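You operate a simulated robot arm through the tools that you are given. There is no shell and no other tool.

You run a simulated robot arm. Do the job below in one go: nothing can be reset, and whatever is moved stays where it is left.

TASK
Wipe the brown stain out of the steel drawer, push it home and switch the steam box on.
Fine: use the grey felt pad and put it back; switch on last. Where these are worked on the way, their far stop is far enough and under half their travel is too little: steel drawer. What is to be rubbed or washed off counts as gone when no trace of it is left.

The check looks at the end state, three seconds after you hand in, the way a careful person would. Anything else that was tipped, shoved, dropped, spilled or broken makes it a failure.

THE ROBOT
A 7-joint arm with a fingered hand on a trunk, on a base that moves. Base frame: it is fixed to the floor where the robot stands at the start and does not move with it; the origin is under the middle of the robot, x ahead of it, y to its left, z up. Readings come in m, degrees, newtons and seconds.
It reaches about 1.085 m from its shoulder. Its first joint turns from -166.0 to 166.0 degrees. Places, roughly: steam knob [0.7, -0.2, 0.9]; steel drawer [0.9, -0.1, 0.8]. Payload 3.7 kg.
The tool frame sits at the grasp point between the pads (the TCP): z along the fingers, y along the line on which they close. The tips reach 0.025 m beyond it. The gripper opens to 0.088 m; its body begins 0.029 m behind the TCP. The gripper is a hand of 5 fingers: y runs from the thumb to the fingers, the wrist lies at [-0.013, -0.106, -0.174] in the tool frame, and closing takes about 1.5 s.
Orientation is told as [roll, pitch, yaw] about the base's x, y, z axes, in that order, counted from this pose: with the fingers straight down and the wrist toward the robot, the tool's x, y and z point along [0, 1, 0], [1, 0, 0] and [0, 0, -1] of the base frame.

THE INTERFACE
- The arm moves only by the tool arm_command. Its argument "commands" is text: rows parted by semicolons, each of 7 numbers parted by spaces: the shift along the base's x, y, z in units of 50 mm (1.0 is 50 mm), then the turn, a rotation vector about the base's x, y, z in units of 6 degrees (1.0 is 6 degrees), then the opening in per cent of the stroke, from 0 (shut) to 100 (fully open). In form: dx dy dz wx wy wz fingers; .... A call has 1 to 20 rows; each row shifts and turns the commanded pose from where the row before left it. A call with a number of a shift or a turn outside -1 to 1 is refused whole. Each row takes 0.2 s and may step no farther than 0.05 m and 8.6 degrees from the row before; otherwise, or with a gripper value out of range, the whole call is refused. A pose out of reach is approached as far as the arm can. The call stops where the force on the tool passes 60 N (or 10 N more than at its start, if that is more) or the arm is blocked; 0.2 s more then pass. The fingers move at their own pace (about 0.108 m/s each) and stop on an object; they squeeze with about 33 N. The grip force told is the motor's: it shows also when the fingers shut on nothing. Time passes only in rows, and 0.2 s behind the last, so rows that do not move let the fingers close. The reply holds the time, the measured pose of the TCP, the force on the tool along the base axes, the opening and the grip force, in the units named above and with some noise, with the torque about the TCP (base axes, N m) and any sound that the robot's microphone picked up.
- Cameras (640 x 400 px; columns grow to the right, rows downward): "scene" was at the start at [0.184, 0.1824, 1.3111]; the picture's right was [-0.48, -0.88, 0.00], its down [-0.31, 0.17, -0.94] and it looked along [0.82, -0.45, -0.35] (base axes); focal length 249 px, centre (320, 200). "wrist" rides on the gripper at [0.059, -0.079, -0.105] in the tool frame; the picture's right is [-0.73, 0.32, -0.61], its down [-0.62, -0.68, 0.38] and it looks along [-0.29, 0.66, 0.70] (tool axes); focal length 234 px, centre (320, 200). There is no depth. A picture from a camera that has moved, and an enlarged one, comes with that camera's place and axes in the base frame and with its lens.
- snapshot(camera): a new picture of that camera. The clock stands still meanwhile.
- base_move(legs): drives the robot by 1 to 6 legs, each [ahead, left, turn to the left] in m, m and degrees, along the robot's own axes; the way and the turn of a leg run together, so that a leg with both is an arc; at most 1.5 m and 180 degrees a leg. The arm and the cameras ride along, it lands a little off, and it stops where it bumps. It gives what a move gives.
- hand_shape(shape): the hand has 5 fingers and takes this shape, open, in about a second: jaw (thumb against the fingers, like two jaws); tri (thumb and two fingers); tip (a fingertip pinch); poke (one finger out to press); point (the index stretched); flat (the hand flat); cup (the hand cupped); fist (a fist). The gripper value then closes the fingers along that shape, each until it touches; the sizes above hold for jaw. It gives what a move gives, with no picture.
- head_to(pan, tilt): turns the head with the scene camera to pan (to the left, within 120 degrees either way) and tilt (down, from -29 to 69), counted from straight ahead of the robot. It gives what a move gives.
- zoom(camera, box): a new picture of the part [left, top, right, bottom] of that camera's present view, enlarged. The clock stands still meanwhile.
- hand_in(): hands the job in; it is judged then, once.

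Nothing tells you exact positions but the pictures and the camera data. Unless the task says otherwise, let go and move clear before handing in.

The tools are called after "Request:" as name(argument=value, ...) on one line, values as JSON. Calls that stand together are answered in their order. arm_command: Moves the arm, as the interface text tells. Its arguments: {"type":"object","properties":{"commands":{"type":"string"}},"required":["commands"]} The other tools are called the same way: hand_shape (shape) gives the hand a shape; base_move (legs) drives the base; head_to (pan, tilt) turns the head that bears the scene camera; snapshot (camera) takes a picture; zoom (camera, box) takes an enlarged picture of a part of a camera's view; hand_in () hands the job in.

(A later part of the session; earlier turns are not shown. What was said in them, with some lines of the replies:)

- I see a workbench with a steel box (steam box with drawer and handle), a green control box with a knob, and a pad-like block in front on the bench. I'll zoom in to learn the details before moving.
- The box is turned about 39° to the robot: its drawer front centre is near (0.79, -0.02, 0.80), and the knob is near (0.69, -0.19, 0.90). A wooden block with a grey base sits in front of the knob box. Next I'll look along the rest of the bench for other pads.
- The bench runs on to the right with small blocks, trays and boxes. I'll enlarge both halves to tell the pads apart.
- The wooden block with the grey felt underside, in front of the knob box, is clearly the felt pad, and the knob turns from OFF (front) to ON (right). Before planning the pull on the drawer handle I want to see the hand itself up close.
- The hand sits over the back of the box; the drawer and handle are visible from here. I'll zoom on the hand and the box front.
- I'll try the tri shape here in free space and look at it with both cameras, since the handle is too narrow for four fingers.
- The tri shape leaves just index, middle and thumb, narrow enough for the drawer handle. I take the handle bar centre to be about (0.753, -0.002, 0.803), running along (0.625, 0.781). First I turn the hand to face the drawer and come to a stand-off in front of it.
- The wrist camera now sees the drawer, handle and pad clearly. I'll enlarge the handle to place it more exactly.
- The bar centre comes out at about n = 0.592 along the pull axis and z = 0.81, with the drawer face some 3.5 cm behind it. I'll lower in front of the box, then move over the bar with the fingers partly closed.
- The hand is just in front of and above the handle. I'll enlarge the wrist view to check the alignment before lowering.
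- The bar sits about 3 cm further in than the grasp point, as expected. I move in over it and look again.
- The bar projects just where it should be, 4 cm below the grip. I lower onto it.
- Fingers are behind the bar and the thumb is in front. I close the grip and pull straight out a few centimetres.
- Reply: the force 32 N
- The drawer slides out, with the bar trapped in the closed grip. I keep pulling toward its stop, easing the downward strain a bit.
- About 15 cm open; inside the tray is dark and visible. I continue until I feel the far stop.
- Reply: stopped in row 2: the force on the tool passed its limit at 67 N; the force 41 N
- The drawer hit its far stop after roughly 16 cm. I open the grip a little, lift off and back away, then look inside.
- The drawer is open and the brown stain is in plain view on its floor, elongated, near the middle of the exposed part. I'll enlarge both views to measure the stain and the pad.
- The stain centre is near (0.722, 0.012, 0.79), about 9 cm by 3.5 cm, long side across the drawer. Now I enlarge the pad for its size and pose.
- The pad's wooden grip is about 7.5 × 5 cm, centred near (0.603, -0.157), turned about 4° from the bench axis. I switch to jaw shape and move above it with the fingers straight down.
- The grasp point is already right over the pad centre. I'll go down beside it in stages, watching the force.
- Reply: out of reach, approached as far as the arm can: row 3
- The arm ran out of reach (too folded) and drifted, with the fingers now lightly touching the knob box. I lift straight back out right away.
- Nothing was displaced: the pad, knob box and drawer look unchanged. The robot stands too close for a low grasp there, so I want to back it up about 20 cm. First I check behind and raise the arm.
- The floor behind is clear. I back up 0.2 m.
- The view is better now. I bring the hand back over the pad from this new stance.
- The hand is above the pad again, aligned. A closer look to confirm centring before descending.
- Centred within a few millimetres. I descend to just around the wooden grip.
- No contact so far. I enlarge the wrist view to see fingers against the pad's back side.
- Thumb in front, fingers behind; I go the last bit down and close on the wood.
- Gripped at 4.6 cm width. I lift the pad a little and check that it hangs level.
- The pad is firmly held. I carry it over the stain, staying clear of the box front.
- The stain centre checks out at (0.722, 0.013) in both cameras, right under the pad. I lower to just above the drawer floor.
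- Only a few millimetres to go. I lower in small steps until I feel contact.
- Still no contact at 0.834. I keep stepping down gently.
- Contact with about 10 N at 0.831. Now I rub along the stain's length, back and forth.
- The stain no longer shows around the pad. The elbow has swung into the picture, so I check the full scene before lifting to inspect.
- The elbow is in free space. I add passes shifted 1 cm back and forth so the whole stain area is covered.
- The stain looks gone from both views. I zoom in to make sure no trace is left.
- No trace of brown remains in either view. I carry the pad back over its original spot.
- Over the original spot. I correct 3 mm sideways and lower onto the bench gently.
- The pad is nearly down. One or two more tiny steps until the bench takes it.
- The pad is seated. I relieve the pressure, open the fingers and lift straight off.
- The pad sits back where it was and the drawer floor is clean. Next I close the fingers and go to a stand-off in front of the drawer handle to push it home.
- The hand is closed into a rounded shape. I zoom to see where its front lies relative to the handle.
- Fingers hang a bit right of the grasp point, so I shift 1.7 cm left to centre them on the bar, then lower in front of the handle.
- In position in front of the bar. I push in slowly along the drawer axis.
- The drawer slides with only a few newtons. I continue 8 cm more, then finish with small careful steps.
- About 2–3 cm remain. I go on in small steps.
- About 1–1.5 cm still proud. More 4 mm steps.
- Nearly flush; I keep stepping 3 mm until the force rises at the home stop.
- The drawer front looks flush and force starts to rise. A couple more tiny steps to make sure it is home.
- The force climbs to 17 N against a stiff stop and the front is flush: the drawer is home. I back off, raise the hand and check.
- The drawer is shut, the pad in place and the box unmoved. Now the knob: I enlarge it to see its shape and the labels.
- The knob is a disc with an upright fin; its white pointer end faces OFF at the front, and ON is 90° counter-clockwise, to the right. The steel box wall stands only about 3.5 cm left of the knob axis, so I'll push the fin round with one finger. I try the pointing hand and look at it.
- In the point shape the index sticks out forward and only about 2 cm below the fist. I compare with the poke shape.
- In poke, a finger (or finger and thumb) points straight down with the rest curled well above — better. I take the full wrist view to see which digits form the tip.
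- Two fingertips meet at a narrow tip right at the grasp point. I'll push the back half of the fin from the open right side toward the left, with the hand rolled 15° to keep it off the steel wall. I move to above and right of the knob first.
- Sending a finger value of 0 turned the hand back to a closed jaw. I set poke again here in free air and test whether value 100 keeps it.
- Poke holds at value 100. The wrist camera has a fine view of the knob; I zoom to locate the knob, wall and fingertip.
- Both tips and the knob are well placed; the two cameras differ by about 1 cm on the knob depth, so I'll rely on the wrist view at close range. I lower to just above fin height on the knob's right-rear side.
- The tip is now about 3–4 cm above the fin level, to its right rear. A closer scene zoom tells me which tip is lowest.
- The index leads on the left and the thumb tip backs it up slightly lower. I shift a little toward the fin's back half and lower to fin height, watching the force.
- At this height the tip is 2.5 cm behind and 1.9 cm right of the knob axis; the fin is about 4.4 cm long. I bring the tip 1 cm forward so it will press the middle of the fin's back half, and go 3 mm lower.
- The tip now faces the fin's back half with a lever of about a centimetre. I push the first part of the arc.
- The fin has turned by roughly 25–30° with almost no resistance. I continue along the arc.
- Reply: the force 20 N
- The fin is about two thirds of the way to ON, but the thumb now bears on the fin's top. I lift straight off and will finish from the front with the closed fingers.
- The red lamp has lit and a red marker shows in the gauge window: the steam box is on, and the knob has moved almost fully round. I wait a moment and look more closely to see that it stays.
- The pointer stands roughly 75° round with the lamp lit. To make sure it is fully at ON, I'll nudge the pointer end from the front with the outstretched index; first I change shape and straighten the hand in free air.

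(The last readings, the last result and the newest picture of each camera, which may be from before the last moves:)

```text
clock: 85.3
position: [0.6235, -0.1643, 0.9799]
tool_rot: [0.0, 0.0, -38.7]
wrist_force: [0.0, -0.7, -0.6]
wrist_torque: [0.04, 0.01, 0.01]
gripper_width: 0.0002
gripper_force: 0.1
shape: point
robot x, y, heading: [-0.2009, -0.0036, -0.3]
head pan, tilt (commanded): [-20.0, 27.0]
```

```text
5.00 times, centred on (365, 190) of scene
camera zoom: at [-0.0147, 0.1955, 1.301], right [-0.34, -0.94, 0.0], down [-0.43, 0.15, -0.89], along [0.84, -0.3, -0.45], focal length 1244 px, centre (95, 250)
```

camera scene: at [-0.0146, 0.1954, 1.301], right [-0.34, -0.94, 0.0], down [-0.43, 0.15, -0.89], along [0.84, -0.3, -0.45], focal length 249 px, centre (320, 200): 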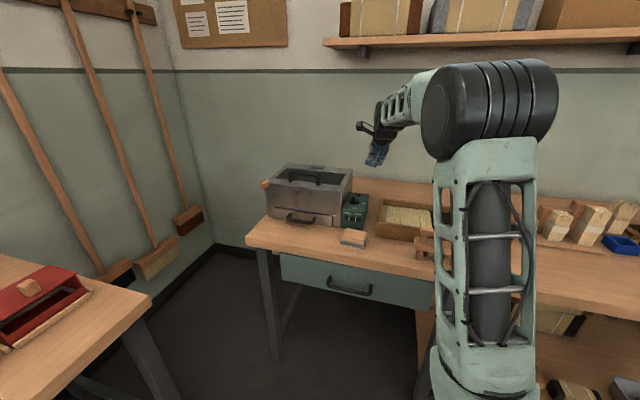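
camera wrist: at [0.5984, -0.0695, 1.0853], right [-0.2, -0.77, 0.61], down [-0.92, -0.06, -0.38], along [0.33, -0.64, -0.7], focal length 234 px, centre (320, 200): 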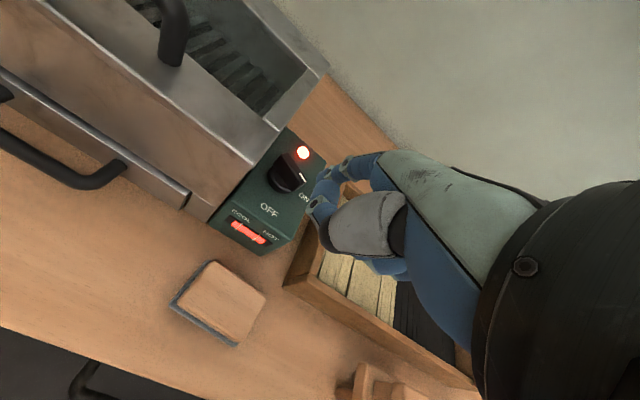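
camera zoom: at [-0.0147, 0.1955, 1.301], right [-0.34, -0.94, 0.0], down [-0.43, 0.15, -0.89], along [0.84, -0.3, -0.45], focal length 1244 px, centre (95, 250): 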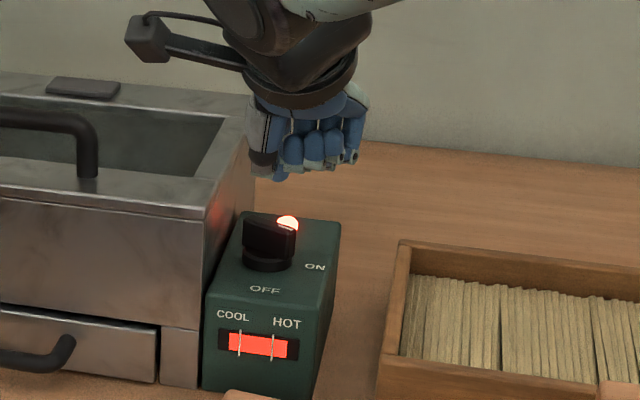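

The gauge bar is growing, so the box is heating. I look at the gauge and knob closely before the nudge.

Request:
zoom(camera="scene", box=[335, 185, 375, 230])

Request:
zoom(camera="wrist", box=[210, 130, 350, 260])

```text
8.89 times, centred on (355, 208) of scene
camera zoom: at [-0.0147, 0.1955, 1.301], right [-0.34, -0.94, 0.0], down [-0.43, 0.15, -0.89], along [0.84, -0.3, -0.45], focal length 2211 px, centre (9, 133)
```

zoom: 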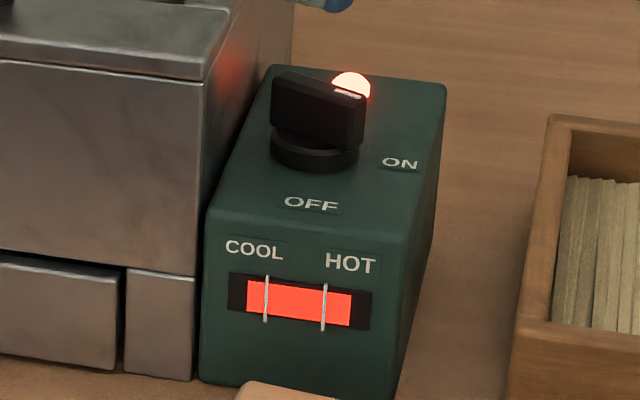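

```text
3.08 times, centred on (280, 195) of wrist
camera zoom: at [0.5984, -0.0695, 1.0853], right [-0.2, -0.77, 0.61], down [-0.92, -0.06, -0.38], along [0.33, -0.64, -0.7], focal length 720 px, centre (443, 215)
```

zoom: 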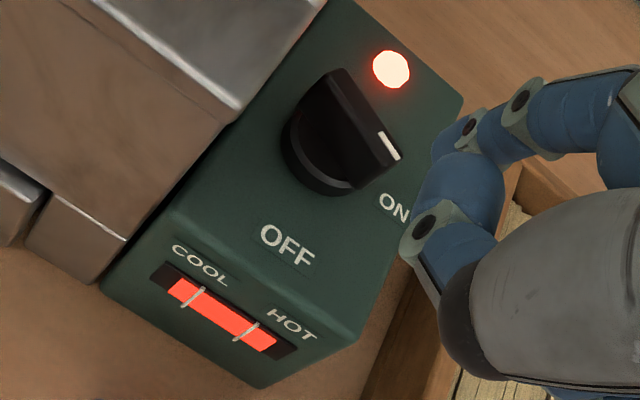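

The pointer is about 72° round. I position the index tip in front of the pointer end, just above disc height.

Request:
arm_command(commands="0.188 -0.19 -0.5 0 0 0 100; 0 0 -0.7 0 0 0 100; 0 0 -0.1 0 0 0 100; 0 0 0 0 0 0 100")

Request:
zoom(camera="wrist", box=[230, 110, 370, 240])

Request:
zoom(camera="scene", box=[335, 170, 385, 220])

```text
clock: 86.3
position: [0.6328, -0.1758, 0.914]
tool_rot: [0.1, -0.1, -38.7]
wrist_force: [-0.7, 0.1, -0.2]
wrist_torque: [-0.01, -0.02, -0.01]
gripper_width: 0.0002
gripper_force: 0.1
shape: point
robot x, y, heading: [-0.2002, 0.0005, 0.2]
head pan, tilt (commanded): [-20.0, 27.0]
```

```text
3.08 times, centred on (300, 175) of wrist
camera zoom: at [0.6083, -0.0801, 1.0204], right [-0.2, -0.77, 0.61], down [-0.92, -0.06, -0.39], along [0.33, -0.64, -0.7], focal length 720 px, centre (382, 277)
```

zoom: 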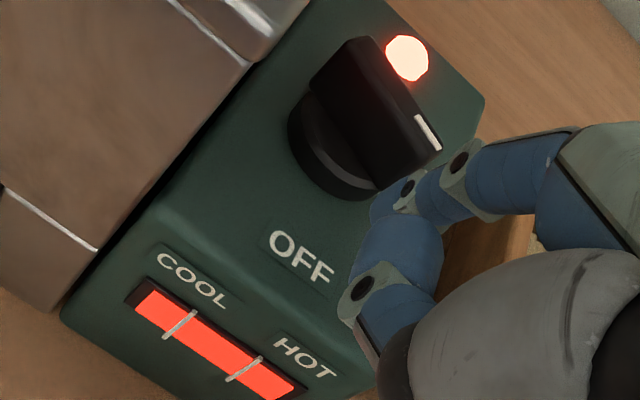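

```text
8.00 times, centred on (360, 195) of scene
camera zoom: at [-0.0147, 0.1955, 1.301], right [-0.34, -0.94, 0.0], down [-0.43, 0.15, -0.89], along [0.84, -0.3, -0.45], focal length 1990 px, centre (0, 240)
```

zoom: 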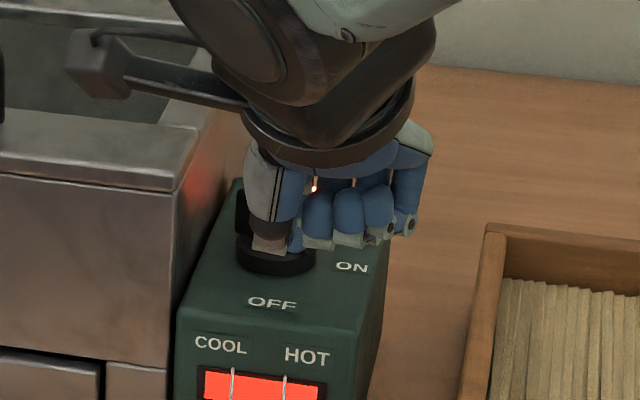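

The index tip sits just in front of the pointer half. I push toward the back in small steps, checking force and picture.

Request:
arm_command(commands="0.0624 -0.05 0 0 0 0 100; 0.0624 -0.05 0 0 0 0 100; 0 0 0 0 0 0 100")

Request:
arm_command(commands="0.0624 -0.05 0 0 0 0 100; 0 0 0 0 0 0 100")

Request:
zoom(camera="wrist", box=[230, 110, 370, 240])

```text
clock: 87.1
position: [0.639, -0.1803, 0.9144]
tool_rot: [0.0, -0.1, -38.7]
wrist_force: [-0.1, -0.1, 0.0]
wrist_torque: [0.01, 0.0, 0.03]
gripper_width: 0.0
gripper_force: 0.1
shape: point
robot x, y, heading: [-0.2016, 0.0012, 0.2]
head pan, tilt (commanded): [-20.0, 27.0]
```

```text
clock: 87.7
position: [0.644, -0.183, 0.915]
tool_rot: [0.1, -0.1, -38.6]
wrist_force: [-0.3, 0.7, 0.0]
wrist_torque: [0.0, 0.0, -0.01]
gripper_width: 0.0
gripper_force: 0.1
shape: point
robot x, y, heading: [-0.2035, 0.0003, -0.0]
head pan, tilt (commanded): [-20.0, 27.0]
```

```text
3.08 times, centred on (300, 175) of wrist
camera zoom: at [0.6176, -0.088, 1.0203], right [-0.2, -0.77, 0.61], down [-0.92, -0.06, -0.39], along [0.33, -0.64, -0.7], focal length 720 px, centre (382, 277)
```

zoom: 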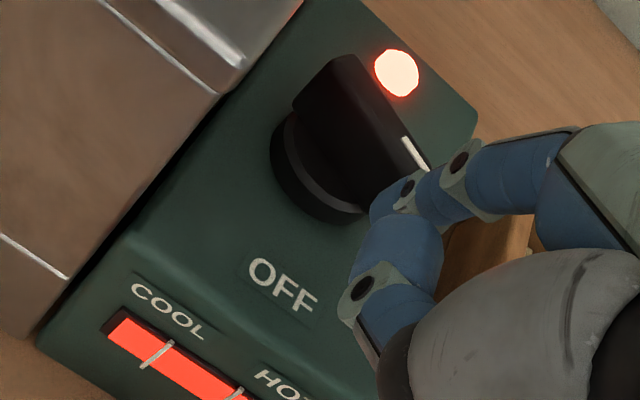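

The tip is just reaching the pointer end. Continuing a few millimetres at a time.

Request:
arm_command(commands="0.087 -0.019 0 0 0 0 100; 0 0 0 0 0 0 100")

Request:
arm_command(commands="0.0624 -0.05 0 0 0 0 100; 0 0 0 0 0 0 100")

Request:
zoom(camera="wrist", box=[230, 110, 370, 240])

```text
clock: 88.3
position: [0.6466, -0.1833, 0.9146]
tool_rot: [0.1, -0.1, -38.7]
wrist_force: [-0.2, 0.6, -0.2]
wrist_torque: [-0.01, 0.0, 0.01]
gripper_width: 0.0
gripper_force: 0.0
shape: point
robot x, y, heading: [-0.203, -0.0015, 0.1]
head pan, tilt (commanded): [-20.0, 27.0]
```

```text
clock: 88.9
position: [0.6505, -0.1861, 0.9141]
tool_rot: [0.1, 0.0, -38.7]
wrist_force: [0.4, 0.2, 0.1]
wrist_torque: [-0.01, -0.05, 0.02]
gripper_width: 0.0
gripper_force: 0.1
shape: point
robot x, y, heading: [-0.2009, -0.0026, 0.2]
head pan, tilt (commanded): [-20.0, 27.0]
```

```text
3.08 times, centred on (300, 175) of wrist
camera zoom: at [0.6251, -0.0909, 1.0205], right [-0.2, -0.77, 0.61], down [-0.92, -0.06, -0.39], along [0.33, -0.64, -0.7], focal length 720 px, centre (382, 277)
```

zoom: 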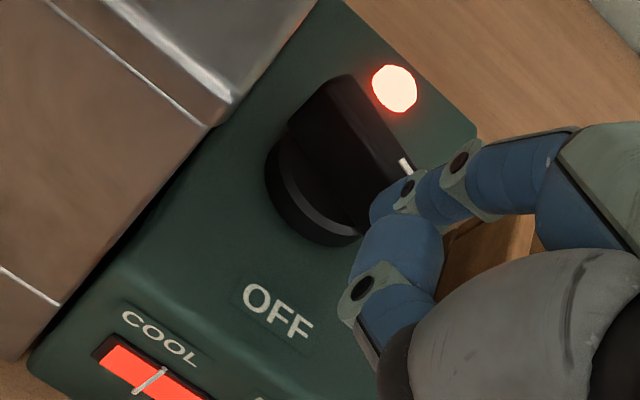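

Still no resistance. I go on in 3–4 mm steps.

Request:
arm_command(commands="0.0624 -0.05 0 0 0 0 100; 0 0 0 0 0 0 100")

Request:
arm_command(commands="0.0468 -0.0375 0 0 0 0 100; 0 0 0 0 0 0 100")

Request:
zoom(camera="wrist", box=[230, 110, 370, 240])

Request:
zoom(camera="scene", box=[335, 170, 385, 220])

```text
clock: 89.5
position: [0.6527, -0.1888, 0.9152]
tool_rot: [0.2, -0.1, -38.7]
wrist_force: [0.3, -0.6, -0.2]
wrist_torque: [0.01, -0.02, 0.0]
gripper_width: 0.0001
gripper_force: 0.1
shape: point
robot x, y, heading: [-0.2037, 0.0019, 0.1]
head pan, tilt (commanded): [-20.0, 27.0]
```

```text
clock: 90.1
position: [0.6566, -0.1901, 0.9137]
tool_rot: [0.1, -0.2, -38.7]
wrist_force: [-0.3, 0.6, -0.4]
wrist_torque: [0.04, 0.0, -0.01]
gripper_width: 0.0809
gripper_force: 0.0
shape: point
robot x, y, heading: [-0.2034, -0.0009, 0.0]
head pan, tilt (commanded): [-20.0, 27.0]
```

```text
3.08 times, centred on (300, 175) of wrist
camera zoom: at [0.6307, -0.0953, 1.0201], right [-0.2, -0.77, 0.61], down [-0.92, -0.06, -0.38], along [0.33, -0.64, -0.7], focal length 720 px, centre (382, 277)
```

zoom: 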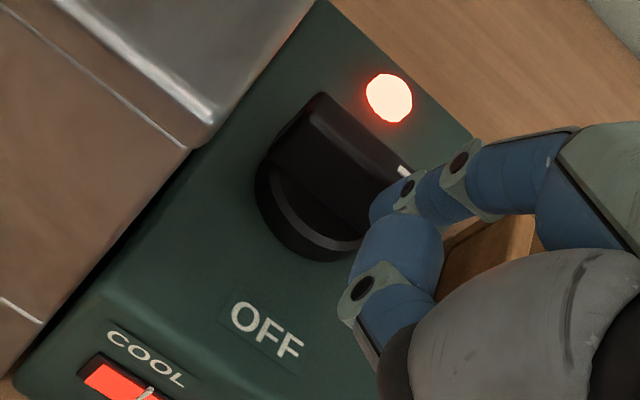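

```text
8.00 times, centred on (360, 195) of scene
camera zoom: at [-0.0147, 0.1955, 1.301], right [-0.34, -0.94, 0.0], down [-0.43, 0.15, -0.89], along [0.84, -0.3, -0.45], focal length 1990 px, centre (0, 240)
```

zoom: 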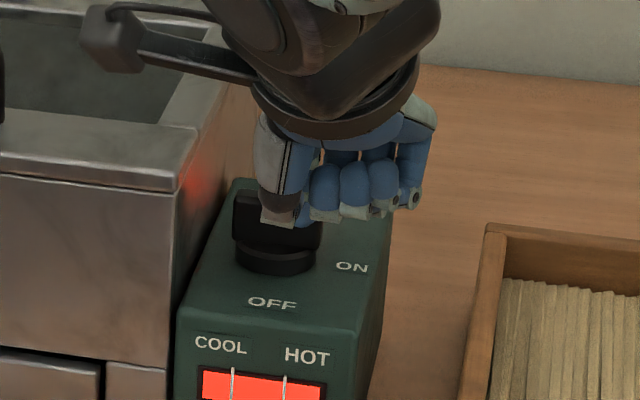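

The fin is now nearly square across, about 86°. Two more tiny steps to reach the stop.

Request:
arm_command(commands="0.0312 -0.025 0 0 0 0 100; 0 0 0 0 0 0 100")

Request:
arm_command(commands="0.0312 -0.025 0 0 0 0 100; 0 0 0 0 0 0 100")

Request:
zoom(camera="wrist", box=[230, 110, 370, 240])

```text
clock: 90.7
position: [0.6574, -0.1908, 0.9144]
tool_rot: [0.0, -0.2, -38.6]
wrist_force: [-0.2, 0.2, 0.7]
wrist_torque: [0.01, 0.01, 0.01]
gripper_width: 0.0806
gripper_force: 0.1
shape: point
robot x, y, heading: [-0.1994, 0.0001, -0.1]
head pan, tilt (commanded): [-20.0, 27.0]
```

```text
clock: 91.3
position: [0.6592, -0.1936, 0.9136]
tool_rot: [0.2, 0.0, -38.7]
wrist_force: [0.0, 0.0, 0.2]
wrist_torque: [-0.01, -0.01, -0.03]
gripper_width: 0.0805
gripper_force: 0.0
shape: point
robot x, y, heading: [-0.2002, -0.0007, 0.1]
head pan, tilt (commanded): [-20.0, 27.0]
```

```text
3.08 times, centred on (300, 175) of wrist
camera zoom: at [0.6337, -0.0978, 1.0201], right [-0.2, -0.77, 0.61], down [-0.92, -0.06, -0.39], along [0.33, -0.64, -0.7], focal length 720 px, centre (382, 277)
```

zoom: 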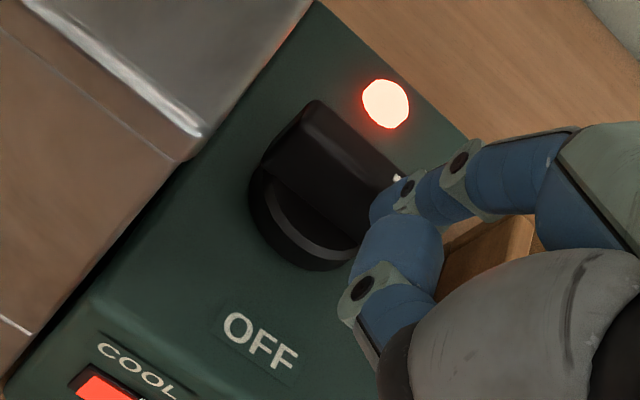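

The pointer now lies square across toward ON. I withdraw to the front, raise the hand well clear and inspect everything.

Request:
arm_command(commands="-0.312 0.25 0 0 0 0 100; -0.312 0.25 0.1 0 0 0 100; -0.2 0.16 0.8 0 0 0 100; 0 0 0.95 0 0 0 100; 0 0 0.95 0 0 0 100; -0.6 0.5 0.5 0 0 0 100; -0.6 0.5 0.5 0 0 0 100")

Request:
snapshot(camera="wrist")

Request:
zoom(camera="scene", box=[335, 180, 385, 230])

Request:
snapshot(camera="scene")

```text
clock: 92.9
position: [0.5573, -0.1101, 1.1034]
tool_rot: [0.0, -0.1, -38.9]
wrist_force: [-0.1, -0.3, -0.2]
wrist_torque: [-0.05, 0.03, 0.0]
gripper_width: 0.0809
gripper_force: 0.0
shape: point
robot x, y, heading: [-0.2003, -0.0014, 0.4]
head pan, tilt (commanded): [-20.0, 27.0]
```

```text
taken
camera wrist: at [0.5323, -0.0143, 1.2097], right [-0.2, -0.77, 0.61], down [-0.92, -0.06, -0.38], along [0.33, -0.64, -0.7], focal length 234 px, centre (320, 200)
```

wrist: 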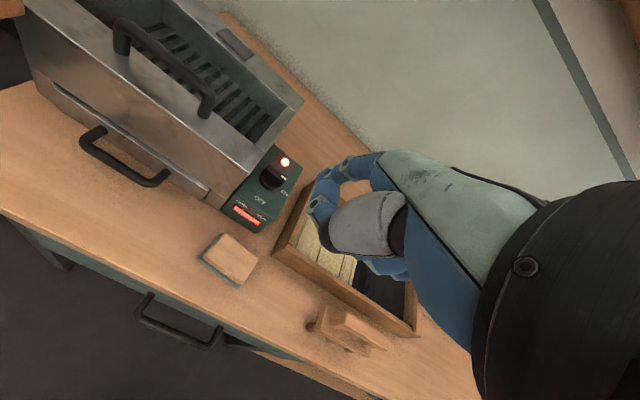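

```text
8.00 times, centred on (360, 205) of scene
camera zoom: at [-0.0144, 0.1954, 1.301], right [-0.34, -0.94, 0.0], down [-0.43, 0.15, -0.89], along [0.84, -0.3, -0.45], focal length 1990 px, centre (0, 160)
```

zoom: 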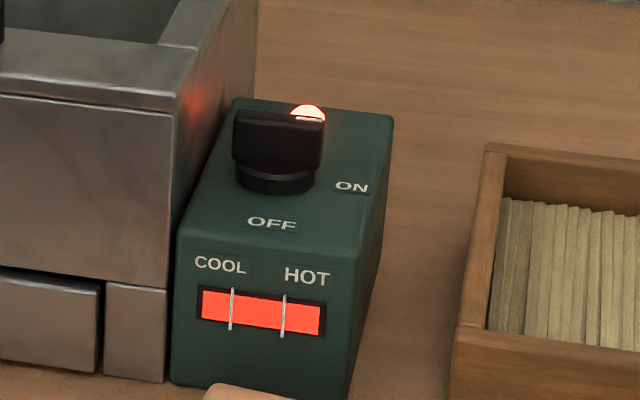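

```text
taken
camera scene: at [-0.0144, 0.1954, 1.301], right [-0.34, -0.94, 0.0], down [-0.43, 0.15, -0.89], along [0.84, -0.3, -0.45], focal length 249 px, centre (320, 200)
```

scene: 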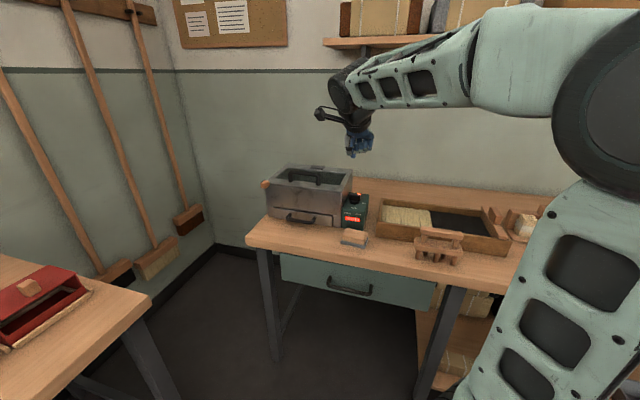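

The lamp is lit, the knob points to ON, the pad is in its place and the drawer looks shut. One last close look at the drawer and pad before handing in.

Request:
zoom(camera="scene", box=[240, 150, 420, 280])

Request:
zoom(camera="wrist", box=[20, 60, 300, 300])

```text
3.08 times, centred on (330, 215) of scene
camera zoom: at [-0.0144, 0.1954, 1.301], right [-0.34, -0.94, 0.0], down [-0.43, 0.15, -0.89], along [0.84, -0.3, -0.45], focal length 765 px, centre (289, 154)
```

zoom: 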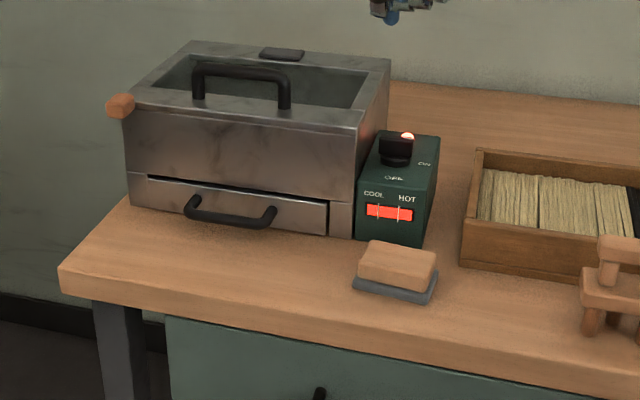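

```text
1.67 times, centred on (160, 180) of wrist
camera zoom: at [0.5323, -0.0143, 1.2097], right [-0.2, -0.77, 0.61], down [-0.92, -0.06, -0.38], along [0.33, -0.64, -0.7], focal length 390 px, centre (587, 233)
```

zoom: 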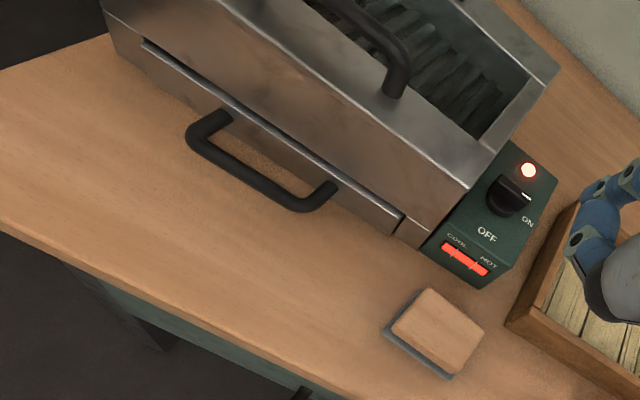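

The drawer is flush and was wiped clean. The pad is back in its place, the knob points to ON with the lamp lit, and the hand is clear, so I hand the job in.

Request:
hand_in()

```text
The job is handed in.
```

The job is done and handed in. At my last look before handing in, everything was as asked:

- **Drawer:** I opened it to its far stop, about 16 cm. After wiping, I could see no trace of the brown stain in either camera. Then I pushed it shut until it was flush and hard against its stop.
- **Felt pad:** I used the grey felt pad and put it back where it had been, within a few millimetres.
- **Steam box:** I switched it on last. The knob points to ON, the red lamp is lit and the COOL/HOT gauge has risen.

**Contact and base move:**
- While I was first reaching for the pad, the arm ran out of reach and the fingers pressed lightly on the front of the knob box, about 18 N. Nothing looked moved afterwards.
- I then backed the robot up 20 cm to get better reach, so it no longer stands where it started.
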